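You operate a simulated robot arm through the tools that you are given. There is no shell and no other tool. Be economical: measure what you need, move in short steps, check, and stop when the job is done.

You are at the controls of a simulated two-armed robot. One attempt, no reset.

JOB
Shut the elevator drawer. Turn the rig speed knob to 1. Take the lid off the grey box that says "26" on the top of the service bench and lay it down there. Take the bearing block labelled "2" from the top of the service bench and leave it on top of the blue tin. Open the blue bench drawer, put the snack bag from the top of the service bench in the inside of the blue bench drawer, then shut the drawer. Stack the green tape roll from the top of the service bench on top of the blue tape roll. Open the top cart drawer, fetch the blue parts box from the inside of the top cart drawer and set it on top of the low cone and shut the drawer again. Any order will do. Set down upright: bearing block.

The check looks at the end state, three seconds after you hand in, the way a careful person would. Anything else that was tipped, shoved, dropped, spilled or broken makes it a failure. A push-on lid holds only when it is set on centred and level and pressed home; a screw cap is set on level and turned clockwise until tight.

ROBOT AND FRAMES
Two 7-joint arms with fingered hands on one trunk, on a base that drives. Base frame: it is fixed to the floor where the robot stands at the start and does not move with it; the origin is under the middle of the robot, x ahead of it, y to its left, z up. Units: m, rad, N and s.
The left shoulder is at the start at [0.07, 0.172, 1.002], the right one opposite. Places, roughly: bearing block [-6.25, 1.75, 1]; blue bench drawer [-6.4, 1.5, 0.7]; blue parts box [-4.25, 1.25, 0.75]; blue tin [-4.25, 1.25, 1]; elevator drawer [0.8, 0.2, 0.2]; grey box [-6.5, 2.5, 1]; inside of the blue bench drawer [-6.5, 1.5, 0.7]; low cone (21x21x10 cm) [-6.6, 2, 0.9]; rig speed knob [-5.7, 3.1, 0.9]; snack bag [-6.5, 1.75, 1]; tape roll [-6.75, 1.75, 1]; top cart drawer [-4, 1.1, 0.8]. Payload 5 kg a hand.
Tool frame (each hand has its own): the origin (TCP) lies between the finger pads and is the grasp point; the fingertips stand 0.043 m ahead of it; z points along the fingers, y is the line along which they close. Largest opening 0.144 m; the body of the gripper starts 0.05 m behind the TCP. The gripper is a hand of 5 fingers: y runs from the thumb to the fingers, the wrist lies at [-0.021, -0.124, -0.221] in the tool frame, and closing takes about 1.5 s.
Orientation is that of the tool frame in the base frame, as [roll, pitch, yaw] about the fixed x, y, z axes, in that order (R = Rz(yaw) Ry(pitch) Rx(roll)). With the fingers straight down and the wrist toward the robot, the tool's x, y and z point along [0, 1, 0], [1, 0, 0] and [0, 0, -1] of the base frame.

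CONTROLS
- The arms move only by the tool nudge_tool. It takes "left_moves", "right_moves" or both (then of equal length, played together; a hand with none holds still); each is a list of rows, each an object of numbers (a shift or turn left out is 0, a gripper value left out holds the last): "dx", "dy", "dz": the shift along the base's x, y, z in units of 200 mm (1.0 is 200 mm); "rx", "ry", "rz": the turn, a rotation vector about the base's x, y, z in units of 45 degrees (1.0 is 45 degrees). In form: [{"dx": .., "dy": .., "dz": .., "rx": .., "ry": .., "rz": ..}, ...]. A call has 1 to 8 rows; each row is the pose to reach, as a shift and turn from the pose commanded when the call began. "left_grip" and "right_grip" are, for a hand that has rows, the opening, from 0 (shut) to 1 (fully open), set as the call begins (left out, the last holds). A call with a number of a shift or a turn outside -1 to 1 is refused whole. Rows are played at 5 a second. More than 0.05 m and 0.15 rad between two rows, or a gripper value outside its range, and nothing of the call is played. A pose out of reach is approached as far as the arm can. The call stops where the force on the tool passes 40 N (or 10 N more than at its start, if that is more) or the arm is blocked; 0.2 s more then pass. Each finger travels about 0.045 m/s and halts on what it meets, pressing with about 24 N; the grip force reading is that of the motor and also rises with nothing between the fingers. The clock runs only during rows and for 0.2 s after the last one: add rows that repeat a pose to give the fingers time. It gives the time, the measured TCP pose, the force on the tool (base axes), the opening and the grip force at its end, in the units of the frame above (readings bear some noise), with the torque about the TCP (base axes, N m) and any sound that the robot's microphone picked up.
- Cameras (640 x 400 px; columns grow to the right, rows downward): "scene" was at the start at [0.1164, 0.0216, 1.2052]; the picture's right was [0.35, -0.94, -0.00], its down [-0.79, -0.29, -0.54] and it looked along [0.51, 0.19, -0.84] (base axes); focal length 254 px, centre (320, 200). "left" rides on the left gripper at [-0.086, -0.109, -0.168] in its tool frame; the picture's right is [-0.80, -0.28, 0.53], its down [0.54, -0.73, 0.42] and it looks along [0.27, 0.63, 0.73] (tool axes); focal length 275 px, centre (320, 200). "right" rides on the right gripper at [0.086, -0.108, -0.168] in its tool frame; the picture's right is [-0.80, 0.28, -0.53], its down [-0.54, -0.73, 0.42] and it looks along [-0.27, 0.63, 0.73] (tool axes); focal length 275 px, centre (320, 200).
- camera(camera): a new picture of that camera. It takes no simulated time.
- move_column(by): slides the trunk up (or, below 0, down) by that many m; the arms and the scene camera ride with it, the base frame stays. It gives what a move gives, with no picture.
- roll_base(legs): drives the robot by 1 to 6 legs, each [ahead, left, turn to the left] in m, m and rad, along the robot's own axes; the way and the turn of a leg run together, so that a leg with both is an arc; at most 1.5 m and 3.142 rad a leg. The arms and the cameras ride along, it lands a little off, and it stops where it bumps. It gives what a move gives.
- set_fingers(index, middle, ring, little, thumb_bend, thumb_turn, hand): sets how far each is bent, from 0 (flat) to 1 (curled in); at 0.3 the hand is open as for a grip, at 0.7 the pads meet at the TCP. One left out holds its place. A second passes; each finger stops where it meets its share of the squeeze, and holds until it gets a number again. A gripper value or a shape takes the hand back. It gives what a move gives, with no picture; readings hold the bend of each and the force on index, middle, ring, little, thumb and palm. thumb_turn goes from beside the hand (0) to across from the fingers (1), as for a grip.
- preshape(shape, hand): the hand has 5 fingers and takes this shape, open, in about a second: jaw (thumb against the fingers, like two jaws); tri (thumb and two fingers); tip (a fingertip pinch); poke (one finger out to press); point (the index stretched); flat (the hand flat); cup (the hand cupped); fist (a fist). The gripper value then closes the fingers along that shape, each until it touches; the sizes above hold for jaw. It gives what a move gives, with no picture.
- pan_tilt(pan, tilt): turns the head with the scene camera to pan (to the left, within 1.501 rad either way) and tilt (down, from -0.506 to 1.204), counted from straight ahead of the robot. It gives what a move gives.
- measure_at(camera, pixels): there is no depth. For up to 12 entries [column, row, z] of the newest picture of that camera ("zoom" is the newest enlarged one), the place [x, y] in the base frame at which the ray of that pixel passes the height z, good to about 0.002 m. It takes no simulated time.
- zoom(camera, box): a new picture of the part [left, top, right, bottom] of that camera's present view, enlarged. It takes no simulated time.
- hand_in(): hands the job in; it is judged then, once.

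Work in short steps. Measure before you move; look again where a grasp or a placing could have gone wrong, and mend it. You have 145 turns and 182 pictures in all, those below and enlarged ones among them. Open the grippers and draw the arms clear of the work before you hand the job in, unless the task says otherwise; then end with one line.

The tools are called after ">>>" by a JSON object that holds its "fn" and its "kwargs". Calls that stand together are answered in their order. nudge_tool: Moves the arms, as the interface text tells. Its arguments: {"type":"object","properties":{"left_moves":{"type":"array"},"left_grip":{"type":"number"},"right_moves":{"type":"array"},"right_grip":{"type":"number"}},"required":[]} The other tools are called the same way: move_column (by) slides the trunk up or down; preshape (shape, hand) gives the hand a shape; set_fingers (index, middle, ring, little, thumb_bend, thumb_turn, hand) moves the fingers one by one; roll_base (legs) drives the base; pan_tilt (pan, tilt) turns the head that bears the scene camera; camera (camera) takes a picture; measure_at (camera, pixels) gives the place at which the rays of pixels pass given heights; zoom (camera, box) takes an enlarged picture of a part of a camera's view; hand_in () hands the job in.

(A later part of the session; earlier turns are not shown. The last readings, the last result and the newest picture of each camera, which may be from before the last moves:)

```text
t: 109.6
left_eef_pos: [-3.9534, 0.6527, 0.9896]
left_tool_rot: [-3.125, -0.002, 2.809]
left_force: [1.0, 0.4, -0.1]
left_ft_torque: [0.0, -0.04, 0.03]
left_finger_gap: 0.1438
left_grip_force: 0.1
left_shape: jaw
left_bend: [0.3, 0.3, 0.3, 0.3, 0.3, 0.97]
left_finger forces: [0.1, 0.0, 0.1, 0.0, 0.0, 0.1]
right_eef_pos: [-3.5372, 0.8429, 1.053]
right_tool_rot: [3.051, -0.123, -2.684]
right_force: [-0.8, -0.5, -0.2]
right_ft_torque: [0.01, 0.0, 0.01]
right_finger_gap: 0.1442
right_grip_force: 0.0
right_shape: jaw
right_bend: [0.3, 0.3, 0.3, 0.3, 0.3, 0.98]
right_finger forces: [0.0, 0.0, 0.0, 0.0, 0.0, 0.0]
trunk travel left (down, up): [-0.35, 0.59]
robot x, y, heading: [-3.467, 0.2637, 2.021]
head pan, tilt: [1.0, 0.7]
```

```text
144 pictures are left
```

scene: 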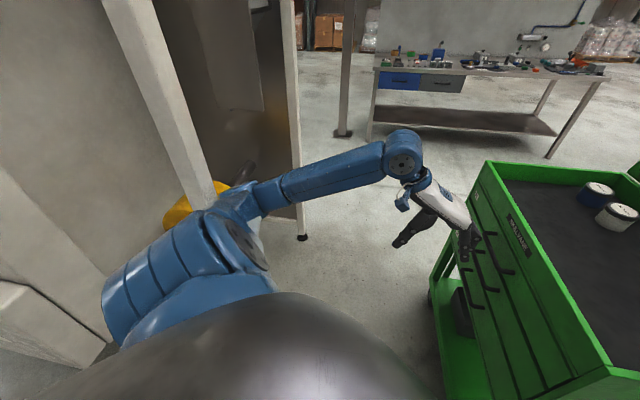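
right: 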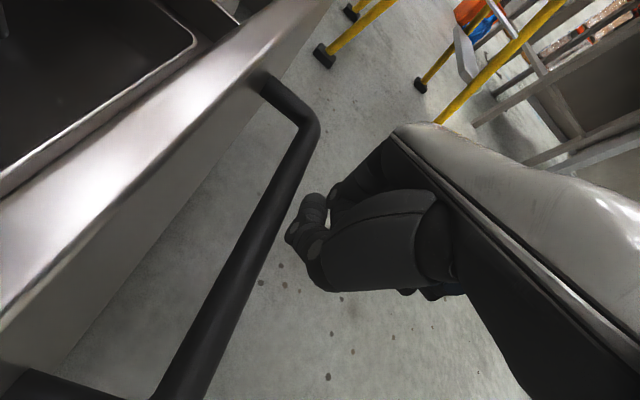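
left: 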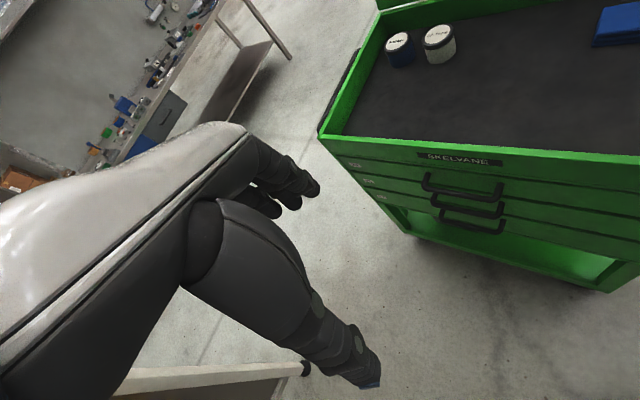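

The elbow has little room here. I stand further to the right (away from the frame) so the left arm reaches out to the handle instead; first lifting the right hand.

>>> {"fn": "nudge_tool", "kwargs": {"right_moves": [{"dz": 0.2}, {"dz": 0.4}, {"dz": 0.6}]}}

>>> {"fn": "roll_base", "kwargs": {"legs": [[0.066, -0.254, 0.2]]}}

>>> {"fn": "pan_tilt", "kwargs": {"pan": 0.4, "tilt": 0.7}}

>>> {"fn": "camera", "kwargs": {"camera": "scene"}}

```text
t: 110.4
left_eef_pos: [-3.954, 0.6536, 0.9894]
left_tool_rot: [-3.124, -0.003, 2.807]
left_force: [0.6, -0.2, -0.2]
left_ft_torque: [0.0, 0.02, -0.01]
left_finger_gap: 0.1439
left_grip_force: 0.1
left_shape: jaw
left_bend: [0.3, 0.3, 0.3, 0.3, 0.3, 0.97]
left_finger forces: [0.0, 0.1, 0.0, 0.1, 0.1, 0.1]
right_eef_pos: [-3.537, 0.842, 1.1743]
right_tool_rot: [3.051, -0.122, -2.683]
right_force: [-1.2, -0.7, -0.2]
right_ft_torque: [0.0, 0.01, 0.02]
right_finger_gap: 0.144
right_grip_force: 0.0
right_shape: jaw
right_bend: [0.3, 0.3, 0.3, 0.3, 0.3, 0.98]
right_finger forces: [0.1, 0.0, 0.0, 0.0, 0.1, 0.0]
right hand out of reach, approached as far as the arm can: row 1
trunk travel left (down, up): [-0.35, 0.59]
robot x, y, heading: [-3.4645, 0.2678, 2.022]
head pan, tilt: [1.0, 0.7]
```

```text
t: 112.3
left_eef_pos: [-3.84, 0.7363, 0.9898]
left_tool_rot: [-3.124, -0.002, 3.013]
left_force: [0.3, 0.0, -0.4]
left_ft_torque: [0.0, -0.04, 0.0]
left_finger_gap: 0.1441
left_grip_force: 0.0
left_shape: jaw
left_bend: [0.3, 0.3, 0.3, 0.3, 0.3, 0.97]
left_finger forces: [0.0, 0.1, 0.1, 0.1, 0.0, 0.0]
right_eef_pos: [-3.4697, 1.0047, 1.1734]
right_tool_rot: [3.053, -0.125, -2.483]
right_force: [-0.4, 0.0, 0.0]
right_ft_torque: [0.03, 0.01, 0.0]
right_finger_gap: 0.1438
right_grip_force: 0.1
right_shape: jaw
right_bend: [0.3, 0.3, 0.3, 0.3, 0.3, 0.98]
right_finger forces: [0.1, 0.0, 0.0, 0.0, 0.0, 0.0]
trunk travel left (down, up): [-0.35, 0.59]
robot x, y, heading: [-3.2869, 0.459, 2.226]
head pan, tilt: [1.0, 0.7]
```

```text
t: 113.3
left_eef_pos: [-3.8399, 0.7357, 0.9897]
left_tool_rot: [-3.125, -0.002, 3.013]
left_force: [-0.1, -0.4, 0.4]
left_ft_torque: [0.0, -0.02, -0.01]
left_finger_gap: 0.1438
left_grip_force: 0.1
left_shape: jaw
left_bend: [0.3, 0.3, 0.3, 0.3, 0.3, 0.97]
left_finger forces: [0.1, 0.0, 0.0, 0.0, 0.0, 0.0]
right_eef_pos: [-3.4696, 1.0053, 1.1743]
right_tool_rot: [3.05, -0.123, -2.481]
right_force: [0.4, 0.6, 0.2]
right_ft_torque: [0.01, -0.04, -0.02]
right_finger_gap: 0.144
right_grip_force: 0.1
right_shape: jaw
right_bend: [0.3, 0.3, 0.3, 0.3, 0.3, 0.98]
right_finger forces: [0.1, 0.1, 0.1, 0.0, 0.2, 0.0]
trunk travel left (down, up): [-0.35, 0.59]
robot x, y, heading: [-3.2858, 0.4538, 2.222]
head pan, tilt: [0.4, 0.7]
```

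```text
143 pictures are left
```

scene: 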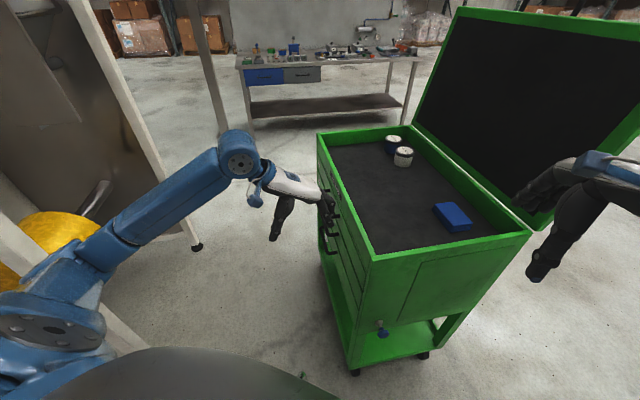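

Good: the left hand faces the drawer (heading 1.44). I tilt it toward horizontal and bring it in front of the top handle with a reduced opening.

>>> {"fn": "nudge_tool", "kwargs": {"left_moves": [{"rx": 0.165, "ry": -0.022, "dx": -0.14, "dy": -0.05}, {"rx": 0.33, "ry": -0.044, "dx": -0.28, "dy": -0.1}, {"rx": 0.495, "ry": -0.066, "dx": -0.42, "dy": -0.1}, {"rx": 0.66, "ry": -0.088, "dx": -0.56, "dy": -0.1}, {"rx": 0.825, "ry": -0.11, "dx": -0.7, "dy": -0.1, "dz": -0.1}, {"rx": 0.99, "ry": -0.13, "dx": -0.8, "dy": -0.1, "dz": -0.2}], "left_grip": 0.6}}

>>> {"fn": "nudge_tool", "kwargs": {"left_moves": [{"rx": 0.15, "ry": -0.02, "dz": -0.15}, {"rx": 0.3, "ry": -0.04, "dz": -0.3, "dy": 0.08}, {"rx": 0.44, "ry": -0.057, "dz": -0.42, "dy": 0.12}]}}

>>> {"fn": "camera", "kwargs": {"camera": "left"}}

>>> {"fn": "zoom", "kwargs": {"camera": "scene", "box": [200, 100, 420, 300]}}

```text
t: 114.7
left_eef_pos: [-4.0011, 0.7159, 0.9501]
left_tool_rot: [2.373, -0.001, 3.013]
left_force: [-0.3, -0.1, 0.4]
left_ft_torque: [0.0, 0.0, -0.03]
left_finger_gap: 0.0866
left_grip_force: 0.0
left_shape: jaw
left_bend: [0.74, 0.41, 0.38, 0.43, 0.65, 1.0]
left_finger forces: [0.0, 0.0, 0.0, 0.0, 0.0, 0.1]
right_eef_pos: [-3.4707, 1.0045, 1.1741]
right_tool_rot: [3.052, -0.123, -2.479]
right_force: [-0.1, -0.2, -0.2]
right_ft_torque: [-0.01, -0.01, 0.05]
right_finger_gap: 0.1439
right_grip_force: 0.0
right_shape: jaw
right_bend: [0.3, 0.3, 0.3, 0.3, 0.3, 0.98]
right_finger forces: [0.1, 0.1, 0.0, 0.0, 0.0, 0.0]
trunk travel left (down, up): [-0.35, 0.59]
robot x, y, heading: [-3.2893, 0.4556, 2.221]
head pan, tilt: [0.4, 0.7]
```

```text
t: 115.5
left_eef_pos: [-3.9986, 0.7392, 0.8652]
left_tool_rot: [2.022, -0.001, 3.012]
left_force: [-0.5, -0.9, 0.1]
left_ft_torque: [0.01, -0.01, 0.01]
left_finger_gap: 0.0868
left_grip_force: 0.1
left_shape: jaw
left_bend: [0.74, 0.41, 0.38, 0.43, 0.65, 1.0]
left_finger forces: [0.0, 0.1, 0.0, 0.1, 0.0, 0.1]
right_eef_pos: [-3.4715, 1.0054, 1.1723]
right_tool_rot: [3.054, -0.123, -2.48]
right_force: [-0.2, -0.1, -0.4]
right_ft_torque: [-0.01, 0.0, -0.01]
right_finger_gap: 0.1442
right_grip_force: 0.0
right_shape: jaw
right_bend: [0.3, 0.3, 0.3, 0.3, 0.3, 0.98]
right_finger forces: [0.1, 0.0, 0.0, 0.1, 0.0, 0.0]
trunk travel left (down, up): [-0.35, 0.59]
robot x, y, heading: [-3.2846, 0.4565, 2.228]
head pan, tilt: [0.4, 0.7]
```

```text
142 pictures are left
```

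left: 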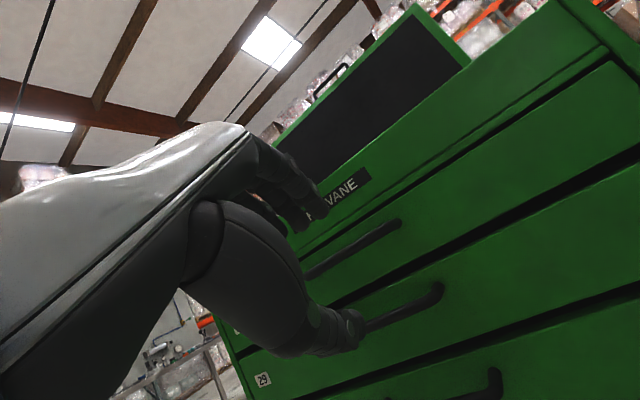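

```text
2.00 times, centred on (310, 200) of scene
```

zoom: 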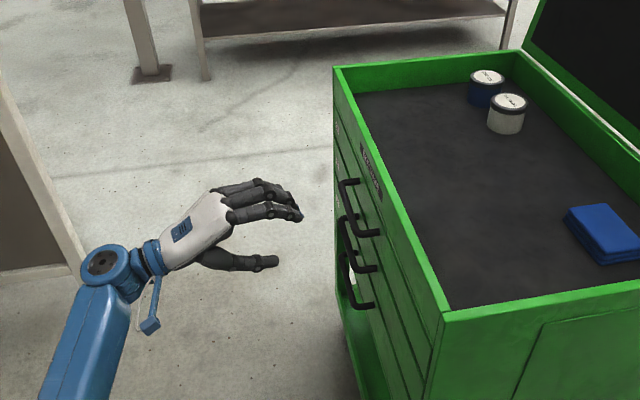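

I verify the handle position from this new viewpoint.

>>> {"fn": "measure_at", "kwargs": {"camera": "zoom", "pixels": [[362, 235, 0.8], [362, 235, 0.83], [362, 235, 0.86], [342, 185, 0.8], [342, 185, 0.83], [342, 185, 0.86], [357, 270, 0.74], [357, 270, 0.77]]}}

>>> {"fn": "zoom", "kwargs": {"camera": "scene", "box": [290, 160, 370, 260]}}

```text
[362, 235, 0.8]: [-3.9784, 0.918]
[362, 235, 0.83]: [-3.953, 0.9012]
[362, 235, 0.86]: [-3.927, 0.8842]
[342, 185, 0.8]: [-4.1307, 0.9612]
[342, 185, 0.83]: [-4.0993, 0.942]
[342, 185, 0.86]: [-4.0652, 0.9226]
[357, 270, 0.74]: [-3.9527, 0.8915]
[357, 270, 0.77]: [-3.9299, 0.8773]
```

```text
4.00 times, centred on (330, 210) of scene
```

zoom: 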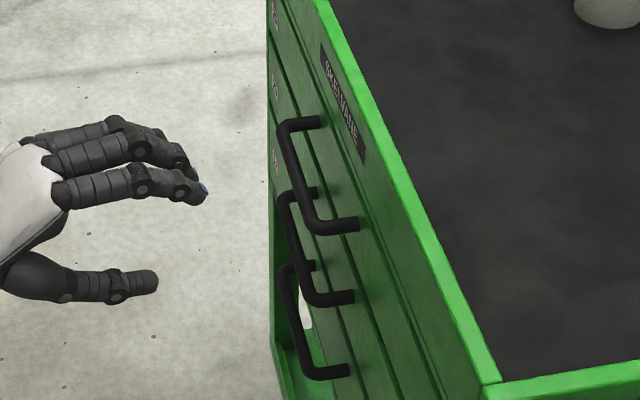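

>>> {"fn": "measure_at", "kwargs": {"camera": "zoom", "pixels": [[283, 132, 0.82], [283, 132, 0.85], [316, 228, 0.82], [316, 228, 0.85], [316, 228, 0.88], [300, 300, 0.74], [300, 300, 0.77], [300, 300, 0.8]]}}

```text
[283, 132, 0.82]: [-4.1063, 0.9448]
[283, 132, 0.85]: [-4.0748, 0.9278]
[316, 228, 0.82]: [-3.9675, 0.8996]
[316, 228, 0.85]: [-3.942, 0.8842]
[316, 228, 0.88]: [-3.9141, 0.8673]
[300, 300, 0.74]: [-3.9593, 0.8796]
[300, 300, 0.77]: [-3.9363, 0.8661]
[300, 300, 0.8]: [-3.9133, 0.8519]
```

Bar centre is (-4.0,0.908,0.845). I level the hand a bit more, move in to just short of the bar, and close.

>>> {"fn": "nudge_tool", "kwargs": {"left_moves": [{"rx": 0.15, "ry": -0.02, "dz": -0.04}, {"rx": 0.3, "ry": -0.04, "dz": -0.08, "dy": 0.1}, {"rx": 0.42, "ry": -0.055, "dz": -0.1, "dy": 0.3}, {"rx": 0.42, "ry": -0.055, "dz": -0.1, "dy": 0.5}, {"rx": 0.42, "ry": -0.055, "dz": -0.1, "dy": 0.65}, {"rx": 0.42, "ry": -0.055, "dz": -0.1, "dy": 0.75}]}}

>>> {"fn": "zoom", "kwargs": {"camera": "scene", "box": [250, 130, 410, 270]}}

```text
t: 116.9
left_eef_pos: [-3.9987, 0.8909, 0.8437]
left_tool_rot: [1.693, 0.001, 3.014]
left_force: [-1.0, 0.9, 0.2]
left_ft_torque: [0.01, -0.02, 0.04]
left_finger_gap: 0.0863
left_grip_force: 0.1
left_shape: jaw
left_bend: [0.74, 0.41, 0.38, 0.43, 0.65, 1.0]
left_finger forces: [0.1, 0.0, 0.1, 0.0, 0.0, 0.0]
right_eef_pos: [-3.4702, 1.0059, 1.1741]
right_tool_rot: [3.052, -0.124, -2.482]
right_force: [0.5, -0.1, -1.0]
right_ft_torque: [0.01, 0.0, 0.05]
right_finger_gap: 0.1438
right_grip_force: 0.0
right_shape: jaw
right_bend: [0.3, 0.3, 0.3, 0.3, 0.3, 0.98]
right_finger forces: [0.0, 0.1, 0.0, 0.0, 0.0, 0.0]
trunk travel left (down, up): [-0.35, 0.59]
robot x, y, heading: [-3.2852, 0.4539, 2.229]
head pan, tilt: [0.4, 0.7]
```

```text
2.86 times, centred on (330, 200) of scene
```

zoom: 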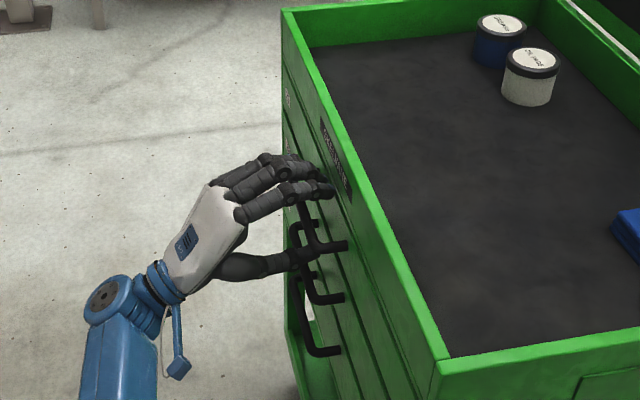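

Fingers are over the bar and the thumb under it. I close the grip, giving it time.

>>> {"fn": "nudge_tool", "kwargs": {"left_moves": [{"dz": 0}, {"dz": 0}, {"dz": 0}, {"dz": 0}, {"dz": 0}, {"dz": 0}, {"dz": 0}, {"dz": 0}], "left_grip": 0}}

>>> {"fn": "zoom", "kwargs": {"camera": "scene", "box": [250, 130, 410, 270]}}

```text
t: 118.7
left_eef_pos: [-3.9986, 0.8892, 0.845]
left_tool_rot: [1.693, 0.0, 3.011]
left_force: [-0.5, 2.3, 3.9]
left_ft_torque: [0.14, 0.29, 0.12]
left_finger_gap: 0.0
left_grip_force: 23.6
left_shape: jaw
left_bend: [0.72, 0.68, 0.58, 0.63, 0.64, 1.0]
left_finger forces: [1.0, 4.5, 2.3, 3.4, 0.1, 0.0]
right_eef_pos: [-3.4702, 1.0043, 1.1736]
right_tool_rot: [3.05, -0.123, -2.481]
right_force: [-0.4, 0.5, 0.2]
right_ft_torque: [-0.02, -0.03, 0.03]
right_finger_gap: 0.1438
right_grip_force: 0.1
right_shape: jaw
right_bend: [0.3, 0.3, 0.3, 0.3, 0.3, 0.98]
right_finger forces: [0.1, 0.0, 0.0, 0.0, 0.0, 0.0]
trunk travel left (down, up): [-0.35, 0.59]
robot x, y, heading: [-3.2853, 0.4563, 2.223]
head pan, tilt: [0.4, 0.7]
```

```text
2.86 times, centred on (330, 200) of scene
```

zoom: 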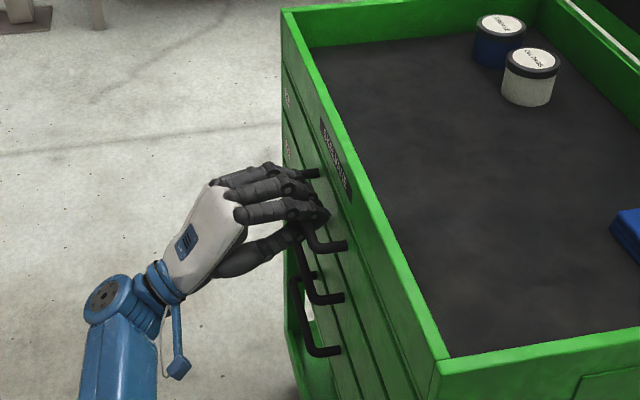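

Gripped (forces on the fingers). I pull the drawer along (-0.30,-0.955) by driving the base 0.12 m and check.

>>> {"fn": "roll_base", "kwargs": {"legs": [[-0.069, 0.098, 0]]}}

>>> {"fn": "camera", "kwargs": {"camera": "scene"}}

```text
t: 119.9
left_eef_pos: [-4.0347, 0.7745, 0.8452]
left_tool_rot: [1.692, 0.001, 3.012]
left_force: [-6.0, 3.2, 3.5]
left_ft_torque: [0.14, 0.19, 0.18]
left_finger_gap: 0.0
left_grip_force: 24.0
left_shape: jaw
left_bend: [0.72, 0.69, 0.58, 0.62, 0.64, 1.0]
left_finger forces: [1.6, 5.3, 2.5, 3.8, 0.1, 0.0]
right_eef_pos: [-3.5049, 0.8903, 1.1734]
right_tool_rot: [3.052, -0.124, -2.481]
right_force: [-0.2, 0.9, 0.0]
right_ft_torque: [-0.01, 0.01, 0.03]
right_finger_gap: 0.1437
right_grip_force: 0.0
right_shape: jaw
right_bend: [0.3, 0.3, 0.3, 0.3, 0.3, 0.98]
right_finger forces: [0.0, 0.1, 0.0, 0.0, 0.0, 0.1]
trunk travel left (down, up): [-0.35, 0.59]
robot x, y, heading: [-3.3221, 0.3431, 2.216]
head pan, tilt: [0.4, 0.7]
```

```text
137 pictures are left
```

scene: 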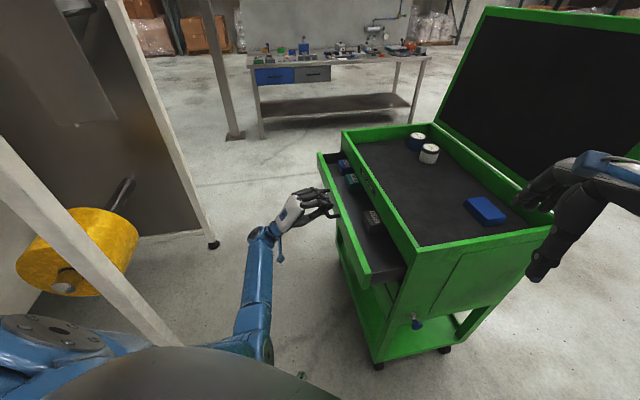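

The drawer opened 0.12 m and small boxes are visible inside. I pull another 0.12 m.

>>> {"fn": "roll_base", "kwargs": {"legs": [[-0.067, 0.1, 0]]}}

>>> {"fn": "zoom", "kwargs": {"camera": "scene", "box": [240, 110, 520, 330]}}

```text
t: 121.2
left_eef_pos: [-4.0726, 0.6618, 0.8461]
left_tool_rot: [1.694, 0.0, 3.01]
left_force: [3.4, 0.1, 0.8]
left_ft_torque: [0.07, 0.23, 0.07]
left_finger_gap: 0.0001
left_grip_force: 24.2
left_shape: jaw
left_bend: [0.72, 0.69, 0.59, 0.71, 0.64, 1.0]
left_finger forces: [1.1, 5.1, 2.8, 3.1, 0.1, 0.1]
right_eef_pos: [-3.5446, 0.7756, 1.1748]
right_tool_rot: [3.051, -0.125, -2.48]
right_force: [0.1, 0.1, 0.9]
right_ft_torque: [0.01, -0.04, -0.02]
right_finger_gap: 0.1441
right_grip_force: 0.1
right_shape: jaw
right_bend: [0.3, 0.3, 0.3, 0.3, 0.3, 0.98]
right_finger forces: [0.0, 0.0, 0.0, 0.0, 0.0, 0.1]
trunk travel left (down, up): [-0.35, 0.59]
robot x, y, heading: [-3.3617, 0.2294, 2.224]
head pan, tilt: [0.4, 0.7]
```

```text
1.82 times, centred on (380, 220) of scene
```

zoom: 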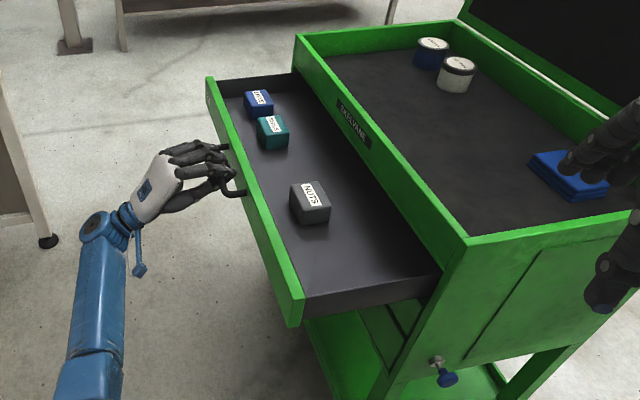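

The drawer is open ~0.24 m, and the blue parts box is at zoom (260,103). I release the handle, back the left hand off, and measure the boxes.

>>> {"fn": "nudge_tool", "kwargs": {"left_moves": [{"dz": 0}, {"dz": 0}, {"dz": 0}, {"dz": 0}, {"dz": 0}, {"dy": -0.2}, {"dy": -0.4}, {"dy": -0.5}], "left_grip": 0.6}}

>>> {"fn": "measure_at", "kwargs": {"camera": "zoom", "pixels": [[258, 97, 0.87], [258, 97, 0.84], [272, 132, 0.85], [310, 192, 0.85], [208, 80, 0.89], [292, 325, 0.82], [288, 300, 0.89], [245, 95, 0.86], [270, 93, 0.86], [250, 115, 0.82], [272, 110, 0.82]]}}

>>> {"fn": "camera", "kwargs": {"camera": "left"}}

```text
t: 123.0
left_eef_pos: [-4.073, 0.5615, 0.8459]
left_tool_rot: [1.693, 0.0, 3.013]
left_force: [0.6, -0.2, -0.4]
left_ft_torque: [0.02, -0.03, 0.01]
left_finger_gap: 0.0861
left_grip_force: 0.1
left_shape: jaw
left_bend: [0.74, 0.41, 0.38, 0.43, 0.66, 1.0]
left_finger forces: [0.1, 0.1, 0.0, 0.0, 0.1, 0.0]
right_eef_pos: [-3.5446, 0.7778, 1.1741]
right_tool_rot: [3.051, -0.123, -2.482]
right_force: [0.3, -1.0, -0.1]
right_ft_torque: [0.02, -0.01, -0.02]
right_finger_gap: 0.144
right_grip_force: 0.1
right_shape: jaw
right_bend: [0.3, 0.3, 0.3, 0.3, 0.3, 0.98]
right_finger forces: [0.1, 0.1, 0.0, 0.0, 0.0, 0.0]
trunk travel left (down, up): [-0.35, 0.59]
robot x, y, heading: [-3.3623, 0.2278, 2.219]
head pan, tilt: [0.4, 0.7]
```

```text
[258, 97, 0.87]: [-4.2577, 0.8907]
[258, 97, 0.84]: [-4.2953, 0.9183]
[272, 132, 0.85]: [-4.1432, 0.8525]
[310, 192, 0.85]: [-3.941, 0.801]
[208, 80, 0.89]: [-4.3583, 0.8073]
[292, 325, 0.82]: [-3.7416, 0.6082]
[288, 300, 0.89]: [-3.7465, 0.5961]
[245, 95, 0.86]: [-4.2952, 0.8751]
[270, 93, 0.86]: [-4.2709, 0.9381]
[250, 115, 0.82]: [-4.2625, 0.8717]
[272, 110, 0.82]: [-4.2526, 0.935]
```

```text
135 pictures are left
```

left: 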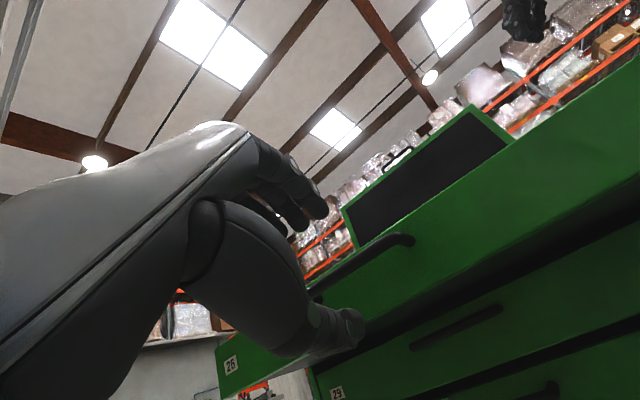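

The box is ~1.1 m from the robot, so I need to get closer. I lift the left hand and turn it back to point down, in two steps.

>>> {"fn": "nudge_tool", "kwargs": {"left_moves": [{"dz": 0.2, "dy": -0.05}, {"dz": 0.4, "dy": -0.1}, {"dz": 0.6, "dy": -0.1, "rx": -0.15, "ry": 0.02}, {"dz": 0.8, "dy": -0.1, "rx": -0.32, "ry": 0.04}, {"dz": 1.0, "dy": -0.1, "rx": -0.49, "ry": 0.063}, {"dz": 1.0, "dy": -0.1, "rx": -0.66, "ry": 0.085}, {"dz": 1.0, "dy": -0.1, "rx": -0.83, "ry": 0.107}, {"dz": 1.0, "dy": -0.1, "rx": -0.99, "ry": 0.128}]}}

>>> {"fn": "nudge_tool", "kwargs": {"left_moves": [{"rx": -0.15, "ry": 0.02, "dz": 0.1}, {"rx": -0.3, "ry": 0.04, "dz": 0.2}, {"rx": -0.45, "ry": 0.06, "dz": 0.2}, {"rx": -0.6, "ry": 0.08, "dz": 0.2}, {"rx": -0.75, "ry": 0.1, "dz": 0.2}, {"rx": -0.84, "ry": 0.11, "dz": 0.2}], "left_grip": 0.8}}

>>> {"fn": "roll_base", "kwargs": {"legs": [[0.172, 0.044, 0]]}}

>>> {"fn": "camera", "kwargs": {"camera": "scene"}}

>>> {"fn": "camera", "kwargs": {"camera": "left"}}

```text
t: 124.8
left_eef_pos: [-4.074, 0.5418, 1.0456]
left_tool_rot: [2.48, 0.001, 3.013]
left_force: [-0.1, -0.9, -0.1]
left_ft_torque: [-0.03, -0.03, -0.02]
left_finger_gap: 0.0861
left_grip_force: 0.0
left_shape: jaw
left_bend: [0.74, 0.41, 0.38, 0.43, 0.66, 1.0]
left_finger forces: [0.0, 0.1, 0.0, 0.0, 0.1, 0.1]
right_eef_pos: [-3.5462, 0.7773, 1.1735]
right_tool_rot: [3.051, -0.122, -2.482]
right_force: [-0.2, 0.3, -0.3]
right_ft_torque: [-0.02, -0.02, 0.03]
right_finger_gap: 0.1441
right_grip_force: 0.0
right_shape: jaw
right_bend: [0.3, 0.3, 0.3, 0.3, 0.3, 0.98]
right_finger forces: [0.0, 0.0, 0.1, 0.0, 0.1, 0.0]
trunk travel left (down, up): [-0.35, 0.59]
robot x, y, heading: [-3.3582, 0.2288, 2.229]
head pan, tilt: [0.4, 0.7]
```

```text
t: 126.3
left_eef_pos: [-4.0466, 0.5395, 1.0921]
left_tool_rot: [-3.132, -0.003, 3.012]
left_force: [0.3, 0.3, 0.4]
left_ft_torque: [-0.01, -0.05, -0.01]
left_finger_gap: 0.1151
left_grip_force: 0.1
left_shape: jaw
left_bend: [0.26, 0.34, 0.32, 0.33, 0.51, 0.99]
left_finger forces: [0.1, 0.0, 0.0, 0.0, 0.1, 0.0]
right_eef_pos: [-3.5241, 0.7764, 1.1788]
right_tool_rot: [3.041, -0.139, -2.474]
right_force: [-0.3, -0.4, -0.2]
right_ft_torque: [-0.08, 0.0, 0.0]
right_finger_gap: 0.1442
right_grip_force: 0.0
right_shape: jaw
right_bend: [0.3, 0.3, 0.3, 0.3, 0.3, 0.98]
right_finger forces: [0.0, 0.0, 0.0, 0.0, 0.0, 0.1]
trunk travel left (down, up): [-0.35, 0.59]
robot x, y, heading: [-3.3565, 0.2281, 2.229]
head pan, tilt: [0.4, 0.7]
stopped in row 6 (left hand): the arm was blocked; the commanded pose is now the measured one
```

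```text
t: 127.1
left_eef_pos: [-4.0489, 0.5436, 1.0863]
left_tool_rot: [-3.131, 0.0, 3.014]
left_force: [-0.6, 0.0, -1.0]
left_ft_torque: [-0.05, -0.11, -0.01]
left_finger_gap: 0.1151
left_grip_force: 0.0
left_shape: jaw
left_bend: [0.26, 0.34, 0.32, 0.33, 0.51, 0.99]
left_finger forces: [0.0, 0.0, 0.0, 0.0, 0.1, 0.0]
right_eef_pos: [-3.5283, 0.7824, 1.1751]
right_tool_rot: [3.042, -0.136, -2.472]
right_force: [-0.7, 0.9, -0.4]
right_ft_torque: [-0.03, -0.04, 0.01]
right_finger_gap: 0.1438
right_grip_force: 0.0
right_shape: jaw
right_bend: [0.3, 0.3, 0.3, 0.3, 0.3, 0.98]
right_finger forces: [0.1, 0.0, 0.1, 0.1, 0.1, 0.0]
trunk travel left (down, up): [-0.35, 0.59]
robot x, y, heading: [-3.3551, 0.2335, 2.235]
head pan, tilt: [0.4, 0.7]
stopped in leg 1: the robot was blocked; the commanded pose is now the measured one
```

```text
134 pictures are left
```

scene: 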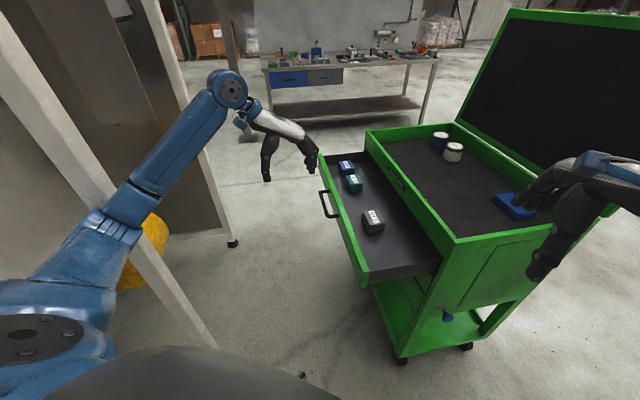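

```text
133 pictures are left
```

left: 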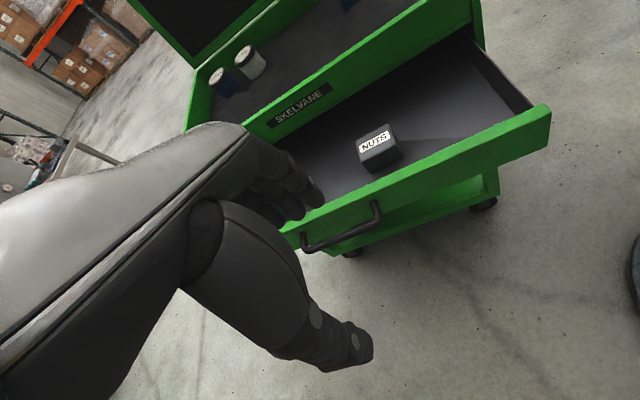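

The left elbow is blocked by the wrapper frame post. I measure the frame feet and elbow surroundings to choose a better stand.

>>> {"fn": "measure_at", "kwargs": {"camera": "scene", "pixels": [[232, 243, 0.0], [215, 345, 0.0], [120, 240, 1.0], [40, 100, 1.4], [150, 255, 0.9], [254, 130, 0.0]]}}

>>> {"fn": "pan_tilt", "kwargs": {"pan": 1.3, "tilt": 0.8}}

>>> {"fn": "camera", "kwargs": {"camera": "scene"}}

>>> {"fn": "pan_tilt", "kwargs": {"pan": -1.0, "tilt": 0.5}}

>>> {"fn": "camera", "kwargs": {"camera": "scene"}}

```text
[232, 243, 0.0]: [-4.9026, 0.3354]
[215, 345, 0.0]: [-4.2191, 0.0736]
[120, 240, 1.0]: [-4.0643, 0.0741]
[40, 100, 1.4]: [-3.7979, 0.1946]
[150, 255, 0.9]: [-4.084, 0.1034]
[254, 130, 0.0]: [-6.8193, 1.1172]
```

```text
t: 128.3
left_eef_pos: [-4.0479, 0.5433, 1.0852]
left_tool_rot: [-3.131, 0.001, 3.012]
left_force: [-0.4, -1.1, 0.1]
left_ft_torque: [0.01, 0.02, -0.01]
left_finger_gap: 0.1154
left_grip_force: 0.0
left_shape: jaw
left_bend: [0.26, 0.34, 0.32, 0.33, 0.51, 0.99]
left_finger forces: [0.0, 0.0, 0.0, 0.1, 0.0, 0.0]
right_eef_pos: [-3.5281, 0.7812, 1.1754]
right_tool_rot: [3.041, -0.137, -2.472]
right_force: [0.6, 0.3, -0.1]
right_ft_torque: [-0.01, 0.0, -0.02]
right_finger_gap: 0.144
right_grip_force: 0.1
right_shape: jaw
right_bend: [0.3, 0.3, 0.3, 0.3, 0.3, 0.98]
right_finger forces: [0.0, 0.0, 0.1, 0.1, 0.0, 0.0]
trunk travel left (down, up): [-0.35, 0.59]
robot x, y, heading: [-3.3556, 0.2292, 2.235]
head pan, tilt: [1.3, 0.799]
```

```text
132 pictures are left
```

scene: 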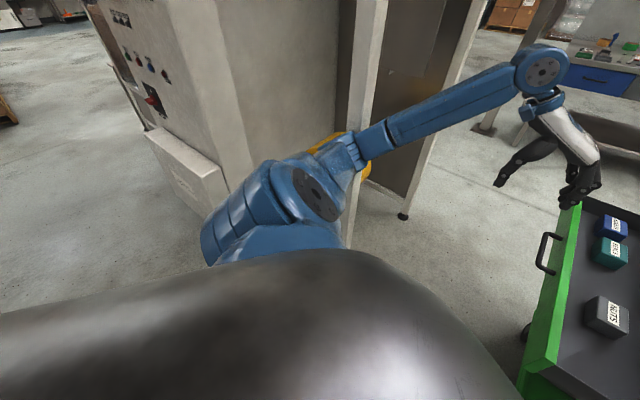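

```text
t: 130.4
left_eef_pos: [-4.0487, 0.5435, 1.0858]
left_tool_rot: [-3.131, 0.001, 3.013]
left_force: [-0.3, 0.3, 0.8]
left_ft_torque: [-0.03, 0.02, 0.0]
left_finger_gap: 0.115
left_grip_force: 0.0
left_shape: jaw
left_bend: [0.26, 0.34, 0.32, 0.33, 0.51, 0.99]
left_finger forces: [0.0, 0.1, 0.1, 0.0, 0.1, 0.0]
right_eef_pos: [-3.5294, 0.7815, 1.175]
right_tool_rot: [3.041, -0.137, -2.471]
right_force: [1.0, 1.1, 0.1]
right_ft_torque: [0.03, -0.02, 0.0]
right_finger_gap: 0.1441
right_grip_force: 0.1
right_shape: jaw
right_bend: [0.3, 0.3, 0.3, 0.3, 0.3, 0.98]
right_finger forces: [0.1, 0.0, 0.0, 0.0, 0.1, 0.1]
trunk travel left (down, up): [-0.35, 0.59]
robot x, y, heading: [-3.3568, 0.2308, 2.235]
head pan, tilt: [-1.0, 0.499]
```

```text
131 pictures are left
```

scene: 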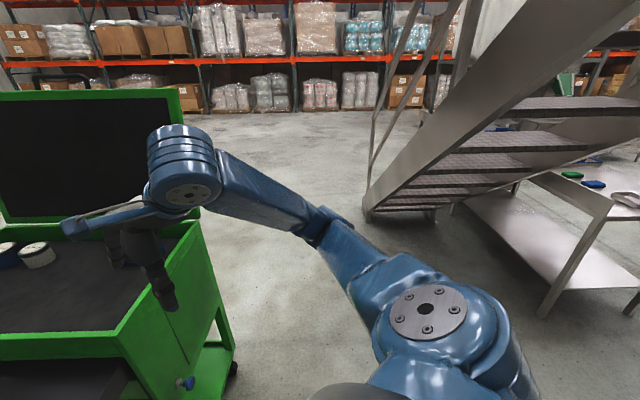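

The route around the cart's back looks open. I measure the stair foot and cart caster to check the width.

>>> {"fn": "measure_at", "kwargs": {"camera": "scene", "pixels": [[368, 218, 0.0], [372, 195, 0.2], [232, 375, 0.0], [190, 225, 0.95], [180, 90, 1.5], [300, 115, 0.0]]}}

```text
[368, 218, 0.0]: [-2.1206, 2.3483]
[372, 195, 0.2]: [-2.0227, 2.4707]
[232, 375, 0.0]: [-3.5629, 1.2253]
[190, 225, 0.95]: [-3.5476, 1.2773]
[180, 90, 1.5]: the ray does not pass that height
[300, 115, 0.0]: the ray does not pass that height
```

Wide open behind the cart. I raise the trunk and drive around: right past the cart end, up, across behind the lid, and down its far side.

>>> {"fn": "move_column", "kwargs": {"by": 0.2}}

>>> {"fn": "roll_base", "kwargs": {"legs": [[0.05, -0.6, 0], [0, 0, -0.66], [1.5, 0, 0], [0.1, 0, 0]]}}

>>> {"fn": "pan_tilt", "kwargs": {"pan": 1.3, "tilt": 0.5}}

>>> {"fn": "camera", "kwargs": {"camera": "scene"}}

```text
t: 132.6
left_eef_pos: [-4.0496, 0.5502, 1.2811]
left_tool_rot: [-3.129, 0.01, 3.007]
left_force: [-0.2, 0.6, 0.2]
left_ft_torque: [0.0, 0.02, 0.01]
left_finger_gap: 0.1152
left_grip_force: 0.1
left_shape: jaw
left_bend: [0.26, 0.34, 0.32, 0.33, 0.51, 0.99]
left_finger forces: [0.0, 0.0, 0.1, 0.1, 0.0, 0.0]
right_eef_pos: [-3.5317, 0.7852, 1.3737]
right_tool_rot: [3.049, -0.135, -2.472]
right_force: [-0.8, 0.5, -0.3]
right_ft_torque: [-0.04, 0.03, 0.02]
right_finger_gap: 0.1439
right_grip_force: 0.1
right_shape: jaw
right_bend: [0.3, 0.3, 0.3, 0.3, 0.3, 0.98]
right_finger forces: [0.1, 0.0, 0.1, 0.0, 0.0, 0.0]
trunk travel left (down, up): [-0.55, 0.39]
robot x, y, heading: [-3.3595, 0.2309, 2.234]
head pan, tilt: [-1.0, 0.499]
```

```text
t: 137.4
left_eef_pos: [-3.5438, 1.2047, 1.2752]
left_tool_rot: [-3.137, 0.016, 2.736]
left_force: [1.1, -1.3, 0.3]
left_ft_torque: [0.08, 0.04, 0.02]
left_finger_gap: 0.1152
left_grip_force: 0.0
left_shape: jaw
left_bend: [0.26, 0.34, 0.32, 0.33, 0.51, 0.99]
left_finger forces: [0.0, 0.1, 0.1, 0.0, 0.0, 0.1]
right_eef_pos: [-2.9842, 1.289, 1.3745]
right_tool_rot: [3.049, -0.128, -2.739]
right_force: [0.1, -1.0, 1.5]
right_ft_torque: [0.07, 0.04, 0.0]
right_finger_gap: 0.1439
right_grip_force: 0.1
right_shape: jaw
right_bend: [0.3, 0.3, 0.3, 0.3, 0.3, 0.98]
right_finger forces: [0.0, 0.1, 0.0, 0.0, 0.0, 0.1]
trunk travel left (down, up): [-0.55, 0.39]
robot x, y, heading: [-2.9447, 0.7116, 1.959]
head pan, tilt: [-1.0, 0.499]
stopped in leg 2: the robot was blocked; the commanded pose is now the measured one
```

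```text
t: 139.6
left_eef_pos: [-3.5453, 1.2093, 1.2715]
left_tool_rot: [-3.134, 0.02, 2.734]
left_force: [-0.2, 0.2, 0.2]
left_ft_torque: [-0.01, -0.04, 0.01]
left_finger_gap: 0.115
left_grip_force: 0.0
left_shape: jaw
left_bend: [0.26, 0.34, 0.32, 0.33, 0.51, 0.99]
left_finger forces: [0.0, 0.0, 0.0, 0.0, 0.0, 0.0]
right_eef_pos: [-2.9841, 1.2919, 1.3726]
right_tool_rot: [3.054, -0.123, -2.746]
right_force: [0.5, -0.4, 0.9]
right_ft_torque: [0.0, -0.01, -0.02]
right_finger_gap: 0.1439
right_grip_force: 0.1
right_shape: jaw
right_bend: [0.3, 0.3, 0.3, 0.3, 0.3, 0.98]
right_finger forces: [0.0, 0.0, 0.1, 0.1, 0.0, 0.0]
trunk travel left (down, up): [-0.55, 0.39]
robot x, y, heading: [-2.9469, 0.7123, 1.952]
head pan, tilt: [1.3, 0.499]
```

```text
130 pictures are left
```

scene: 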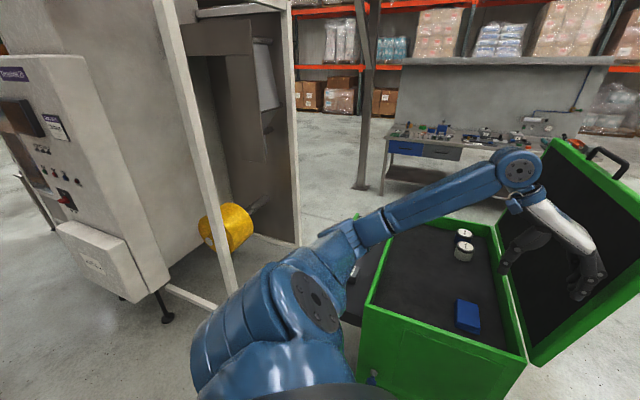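

The left hand was swung close to the open lid. I turn back a bit and retract the left hand toward the robot.

>>> {"fn": "roll_base", "kwargs": {"legs": [[0, 0, 0.12]]}}

>>> {"fn": "nudge_tool", "kwargs": {"left_moves": [{"dx": 0.2, "dy": -0.1}, {"dx": 0.4, "dy": -0.2}, {"dx": 0.6, "dy": -0.25}, {"dx": 0.8, "dy": -0.3}]}}

>>> {"fn": "pan_tilt", "kwargs": {"pan": 0.9, "tilt": 0.7}}

>>> {"fn": "camera", "kwargs": {"camera": "scene"}}

```text
t: 140.5
left_eef_pos: [-3.5898, 1.132, 1.278]
left_tool_rot: [-3.134, 0.011, 2.852]
left_force: [1.2, 0.5, 1.0]
left_ft_torque: [0.0, 0.07, 0.01]
left_finger_gap: 0.1152
left_grip_force: 0.1
left_shape: jaw
left_bend: [0.26, 0.34, 0.32, 0.33, 0.51, 0.99]
left_finger forces: [0.0, 0.0, 0.0, 0.0, 0.0, 0.0]
right_eef_pos: [-3.0432, 1.2812, 1.3752]
right_tool_rot: [3.048, -0.128, -2.624]
right_force: [0.6, 0.0, 0.9]
right_ft_torque: [-0.03, 0.08, 0.0]
right_finger_gap: 0.1438
right_grip_force: 0.2
right_shape: jaw
right_bend: [0.3, 0.3, 0.3, 0.3, 0.3, 0.98]
right_finger forces: [0.0, 0.1, 0.0, 0.1, 0.0, 0.0]
trunk travel left (down, up): [-0.55, 0.39]
robot x, y, heading: [-2.9425, 0.7115, 2.076]
head pan, tilt: [1.3, 0.499]
```

```text
t: 141.5
left_eef_pos: [-3.4306, 1.0706, 1.2763]
left_tool_rot: [-3.134, 0.013, 2.852]
left_force: [0.0, -0.5, 0.0]
left_ft_torque: [0.01, 0.05, 0.01]
left_finger_gap: 0.1149
left_grip_force: 0.1
left_shape: jaw
left_bend: [0.26, 0.34, 0.32, 0.33, 0.51, 0.99]
left_finger forces: [0.0, 0.0, 0.0, 0.0, 0.0, 0.0]
right_eef_pos: [-3.0465, 1.2823, 1.376]
right_tool_rot: [3.049, -0.127, -2.625]
right_force: [-0.4, 0.9, 0.0]
right_ft_torque: [-0.05, 0.01, 0.04]
right_finger_gap: 0.1439
right_grip_force: 0.0
right_shape: jaw
right_bend: [0.3, 0.3, 0.3, 0.3, 0.3, 0.98]
right_finger forces: [0.0, 0.0, 0.1, 0.0, 0.1, 0.1]
trunk travel left (down, up): [-0.55, 0.39]
robot x, y, heading: [-2.9396, 0.7106, 2.075]
head pan, tilt: [1.3, 0.499]
```

```text
t: 142.4
left_eef_pos: [-3.4319, 1.0712, 1.2767]
left_tool_rot: [-3.137, 0.014, 2.851]
left_force: [0.2, -0.6, 0.6]
left_ft_torque: [-0.01, 0.0, 0.01]
left_finger_gap: 0.1148
left_grip_force: 0.1
left_shape: jaw
left_bend: [0.26, 0.34, 0.32, 0.33, 0.51, 0.99]
left_finger forces: [0.0, 0.0, 0.0, 0.1, 0.1, 0.0]
right_eef_pos: [-3.0468, 1.2809, 1.3749]
right_tool_rot: [3.05, -0.124, -2.623]
right_force: [-0.3, 0.3, 0.1]
right_ft_torque: [0.0, -0.01, -0.05]
right_finger_gap: 0.144
right_grip_force: 0.0
right_shape: jaw
right_bend: [0.3, 0.3, 0.3, 0.3, 0.3, 0.98]
right_finger forces: [0.0, 0.1, 0.0, 0.0, 0.0, 0.0]
trunk travel left (down, up): [-0.55, 0.39]
robot x, y, heading: [-2.9464, 0.7092, 2.075]
head pan, tilt: [0.901, 0.7]
```

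```text
129 pictures are left
```

scene: 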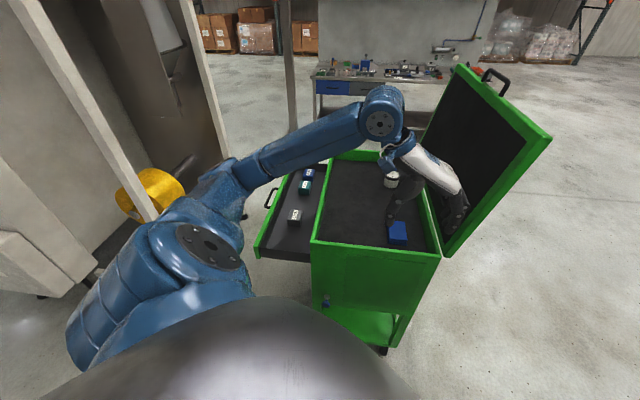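

Cart and tins look undisturbed. Lower the trunk so the right elbow passes under the stairs, then complete the turn and drive up.

>>> {"fn": "measure_at", "kwargs": {"camera": "scene", "pixels": [[312, 243, 0.95], [440, 257, 0.95]]}}

>>> {"fn": "move_column", "kwargs": {"by": -0.4}}

>>> {"fn": "roll_base", "kwargs": {"legs": [[0, 0, -0.5], [1.3, 0, 0], [0.3, 0, 0]]}}

>>> {"fn": "pan_tilt", "kwargs": {"pan": 1.4, "tilt": 0.5}}

>>> {"fn": "camera", "kwargs": {"camera": "scene"}}

```text
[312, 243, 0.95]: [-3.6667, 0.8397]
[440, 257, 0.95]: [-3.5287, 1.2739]
```

```text
t: 146.2
left_eef_pos: [-3.4314, 1.0721, 0.8757]
left_tool_rot: [-3.136, 0.016, 2.853]
left_force: [0.5, 0.4, 0.6]
left_ft_torque: [0.03, 0.0, 0.0]
left_finger_gap: 0.1151
left_grip_force: 0.0
left_shape: jaw
left_bend: [0.26, 0.34, 0.32, 0.33, 0.51, 0.99]
left_finger forces: [0.1, 0.1, 0.0, 0.0, 0.0, 0.0]
right_eef_pos: [-3.0467, 1.2801, 0.9759]
right_tool_rot: [3.051, -0.126, -2.627]
right_force: [0.1, 0.1, 0.4]
right_ft_torque: [0.01, 0.05, 0.04]
right_finger_gap: 0.1439
right_grip_force: 0.0
right_shape: jaw
right_bend: [0.3, 0.3, 0.3, 0.3, 0.3, 0.98]
right_finger forces: [0.0, 0.0, 0.1, 0.0, 0.1, 0.1]
trunk travel left (down, up): [-0.15, 0.79]
robot x, y, heading: [-2.9468, 0.7134, 2.074]
head pan, tilt: [0.901, 0.7]
```

```text
t: 147.6
left_eef_pos: [-3.3178, 1.1719, 0.8729]
left_tool_rot: [-3.111, 0.012, 2.6]
left_force: [-0.4, 0.5, -0.9]
left_ft_torque: [-0.08, -0.09, -0.02]
left_finger_gap: 0.1151
left_grip_force: 0.1
left_shape: jaw
left_bend: [0.26, 0.34, 0.32, 0.33, 0.51, 0.99]
left_finger forces: [0.0, 0.0, 0.0, 0.0, 0.1, 0.0]
right_eef_pos: [-2.8792, 1.2779, 0.9763]
right_tool_rot: [3.045, -0.129, -2.896]
right_force: [-0.8, 0.5, -0.4]
right_ft_torque: [-0.09, -0.01, 0.02]
right_finger_gap: 0.1438
right_grip_force: 0.1
right_shape: jaw
right_bend: [0.3, 0.3, 0.3, 0.3, 0.3, 0.98]
right_finger forces: [0.0, 0.0, 0.0, 0.0, 0.0, 0.1]
trunk travel left (down, up): [-0.15, 0.79]
robot x, y, heading: [-2.9414, 0.6994, 1.811]
head pan, tilt: [0.901, 0.7]
stopped in leg 1: the robot was blocked; the commanded pose is now the measured one
```

```text
t: 148.6
left_eef_pos: [-3.3155, 1.1689, 0.8724]
left_tool_rot: [-3.115, 0.009, 2.595]
left_force: [0.2, -0.2, 0.2]
left_ft_torque: [0.0, 0.03, -0.03]
left_finger_gap: 0.1154
left_grip_force: 0.1
left_shape: jaw
left_bend: [0.26, 0.34, 0.32, 0.33, 0.51, 0.99]
left_finger forces: [0.1, 0.0, 0.0, 0.1, 0.0, 0.1]
right_eef_pos: [-2.8793, 1.2756, 0.9791]
right_tool_rot: [3.04, -0.129, -2.896]
right_force: [-0.6, 0.6, -0.5]
right_ft_torque: [0.0, 0.0, -0.03]
right_finger_gap: 0.1441
right_grip_force: 0.0
right_shape: jaw
right_bend: [0.3, 0.3, 0.3, 0.3, 0.3, 0.98]
right_finger forces: [0.0, 0.0, 0.0, 0.0, 0.1, 0.0]
trunk travel left (down, up): [-0.15, 0.79]
robot x, y, heading: [-2.9433, 0.7058, 1.806]
head pan, tilt: [1.4, 0.499]
```

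```text
128 pictures are left
```

scene: 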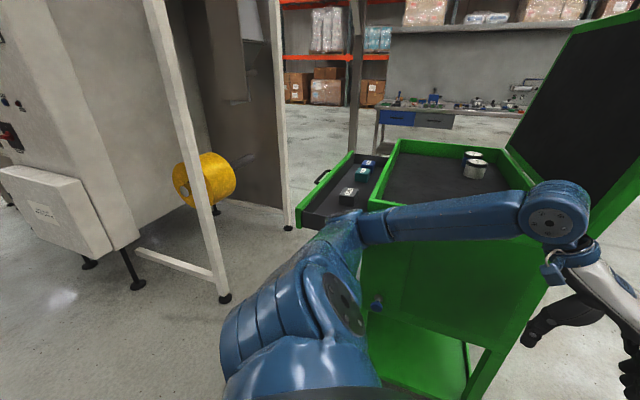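

The left elbow now touches the cart end. I move 0.2 m away (+x), then turn and drive up.

>>> {"fn": "roll_base", "kwargs": {"legs": [[-0.047, -0.194, 0], [0, 0, -0.24], [0.75, 0, 0], [0.75, 0, 0]]}}

>>> {"fn": "camera", "kwargs": {"camera": "scene"}}

```text
t: 150.0
left_eef_pos: [-3.172, 1.1704, 0.8685]
left_tool_rot: [-3.116, 0.019, 2.599]
left_force: [0.3, 0.6, 0.4]
left_ft_torque: [0.02, 0.03, -0.02]
left_finger_gap: 0.115
left_grip_force: 0.0
left_shape: jaw
left_bend: [0.26, 0.34, 0.32, 0.33, 0.51, 0.99]
left_finger forces: [0.0, 0.1, 0.0, 0.0, 0.1, 0.1]
right_eef_pos: [-2.7478, 1.2664, 0.9626]
right_tool_rot: [3.069, -0.117, -2.865]
right_force: [-0.8, -0.2, -0.2]
right_ft_torque: [0.01, -0.01, 0.02]
right_finger_gap: 0.1439
right_grip_force: 0.1
right_shape: jaw
right_bend: [0.3, 0.3, 0.3, 0.3, 0.3, 0.98]
right_finger forces: [0.0, 0.0, 0.0, 0.1, 0.1, 0.0]
trunk travel left (down, up): [-0.15, 0.79]
robot x, y, heading: [-2.7907, 0.6992, 1.818]
head pan, tilt: [1.4, 0.499]
stopped in leg 1: the robot was blocked; the commanded pose is now the measured one
```

```text
127 pictures are left
```

scene: 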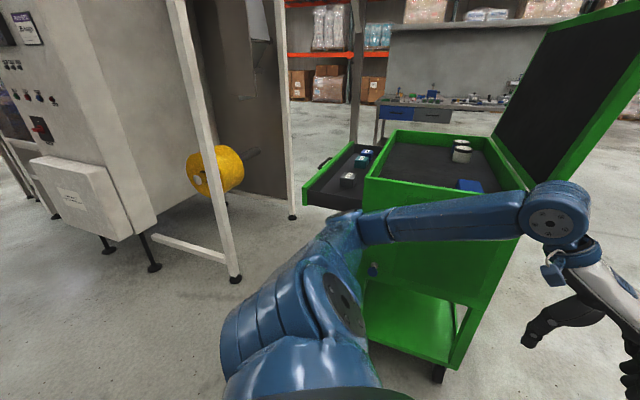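

The stairs limit the right side. I raise the trunk so the left elbow clears the cart, go back to x≈-2.95 where there is equal room, then turn and drive up.

>>> {"fn": "roll_base", "kwargs": {"legs": [[0.01, 0.05, 0]]}}

>>> {"fn": "move_column", "kwargs": {"by": 0.4}}

>>> {"fn": "roll_base", "kwargs": {"legs": [[0.02, 0.1, 0], [0, 0, -0.2], [0.5, 0, 0]]}}

>>> {"fn": "camera", "kwargs": {"camera": "scene"}}

```text
t: 150.9
left_eef_pos: [-3.2231, 1.1691, 0.8663]
left_tool_rot: [-3.117, 0.021, 2.598]
left_force: [-0.2, 0.1, -0.4]
left_ft_torque: [0.02, -0.07, -0.02]
left_finger_gap: 0.1152
left_grip_force: 0.1
left_shape: jaw
left_bend: [0.26, 0.34, 0.32, 0.33, 0.51, 0.99]
left_finger forces: [0.1, 0.1, 0.1, 0.0, 0.1, 0.0]
right_eef_pos: [-2.7969, 1.2674, 0.9649]
right_tool_rot: [3.066, -0.119, -2.869]
right_force: [-1.6, -0.1, -0.1]
right_ft_torque: [0.0, -0.07, 0.0]
right_finger_gap: 0.1439
right_grip_force: 0.1
right_shape: jaw
right_bend: [0.3, 0.3, 0.3, 0.3, 0.3, 0.98]
right_finger forces: [0.1, 0.0, 0.0, 0.0, 0.0, 0.0]
trunk travel left (down, up): [-0.15, 0.79]
robot x, y, heading: [-2.8399, 0.6965, 1.813]
head pan, tilt: [1.4, 0.499]
```

```text
t: 152.4
left_eef_pos: [-3.2246, 1.1667, 0.9772]
left_tool_rot: [-3.114, 0.023, 2.596]
left_force: [-0.2, -0.9, 0.4]
left_ft_torque: [0.05, -0.07, 0.0]
left_finger_gap: 0.115
left_grip_force: 0.2
left_shape: jaw
left_bend: [0.26, 0.34, 0.32, 0.33, 0.51, 0.99]
left_finger forces: [0.1, 0.1, 0.0, 0.1, 0.1, 0.0]
right_eef_pos: [-2.7993, 1.2358, 0.9858]
right_tool_rot: [-3.023, -0.12, -2.872]
right_force: [3.4, 1.4, 10.9]
right_ft_torque: [0.11, -0.11, 0.0]
right_finger_gap: 0.144
right_grip_force: 0.0
right_shape: jaw
right_bend: [0.3, 0.3, 0.3, 0.3, 0.3, 0.98]
right_finger forces: [0.2, 0.0, 0.0, 0.0, 0.0, 0.0]
trunk travel left (down, up): [-0.257, 0.683]
robot x, y, heading: [-2.841, 0.6984, 1.808]
head pan, tilt: [1.4, 0.499]
stopped: the arm was blocked; the commanded pose is now the measured one
```

```text
t: 153.7
left_eef_pos: [-3.3245, 1.1623, 0.9737]
left_tool_rot: [-3.112, 0.021, 2.596]
left_force: [-0.4, 0.4, 0.0]
left_ft_torque: [-0.01, -0.03, -0.03]
left_finger_gap: 0.1157
left_grip_force: 0.2
left_shape: jaw
left_bend: [0.26, 0.34, 0.32, 0.33, 0.51, 0.99]
left_finger forces: [0.0, 0.0, 0.0, 0.0, 0.1, 0.1]
right_eef_pos: [-2.9007, 1.2315, 0.982]
right_tool_rot: [-3.022, -0.12, -2.874]
right_force: [0.5, 0.4, 1.1]
right_ft_torque: [-0.03, 0.0, 0.0]
right_finger_gap: 0.1442
right_grip_force: 0.0
right_shape: jaw
right_bend: [0.3, 0.3, 0.3, 0.3, 0.3, 0.98]
right_finger forces: [0.0, 0.1, 0.0, 0.0, 0.1, 0.0]
trunk travel left (down, up): [-0.257, 0.683]
robot x, y, heading: [-2.9425, 0.6933, 1.808]
head pan, tilt: [1.4, 0.499]
stopped in leg 1: the robot was blocked; the commanded pose is now the measured one
```

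```text
126 pictures are left
```

scene: 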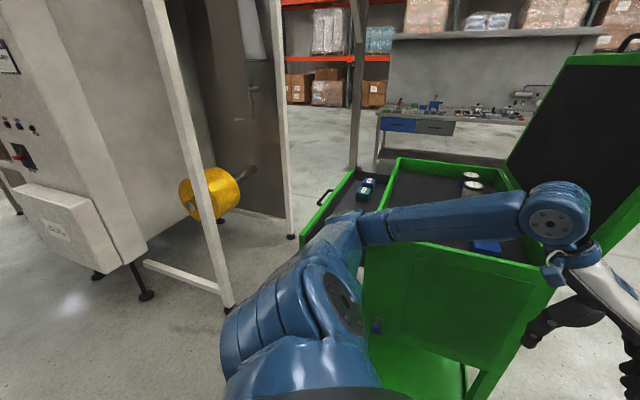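

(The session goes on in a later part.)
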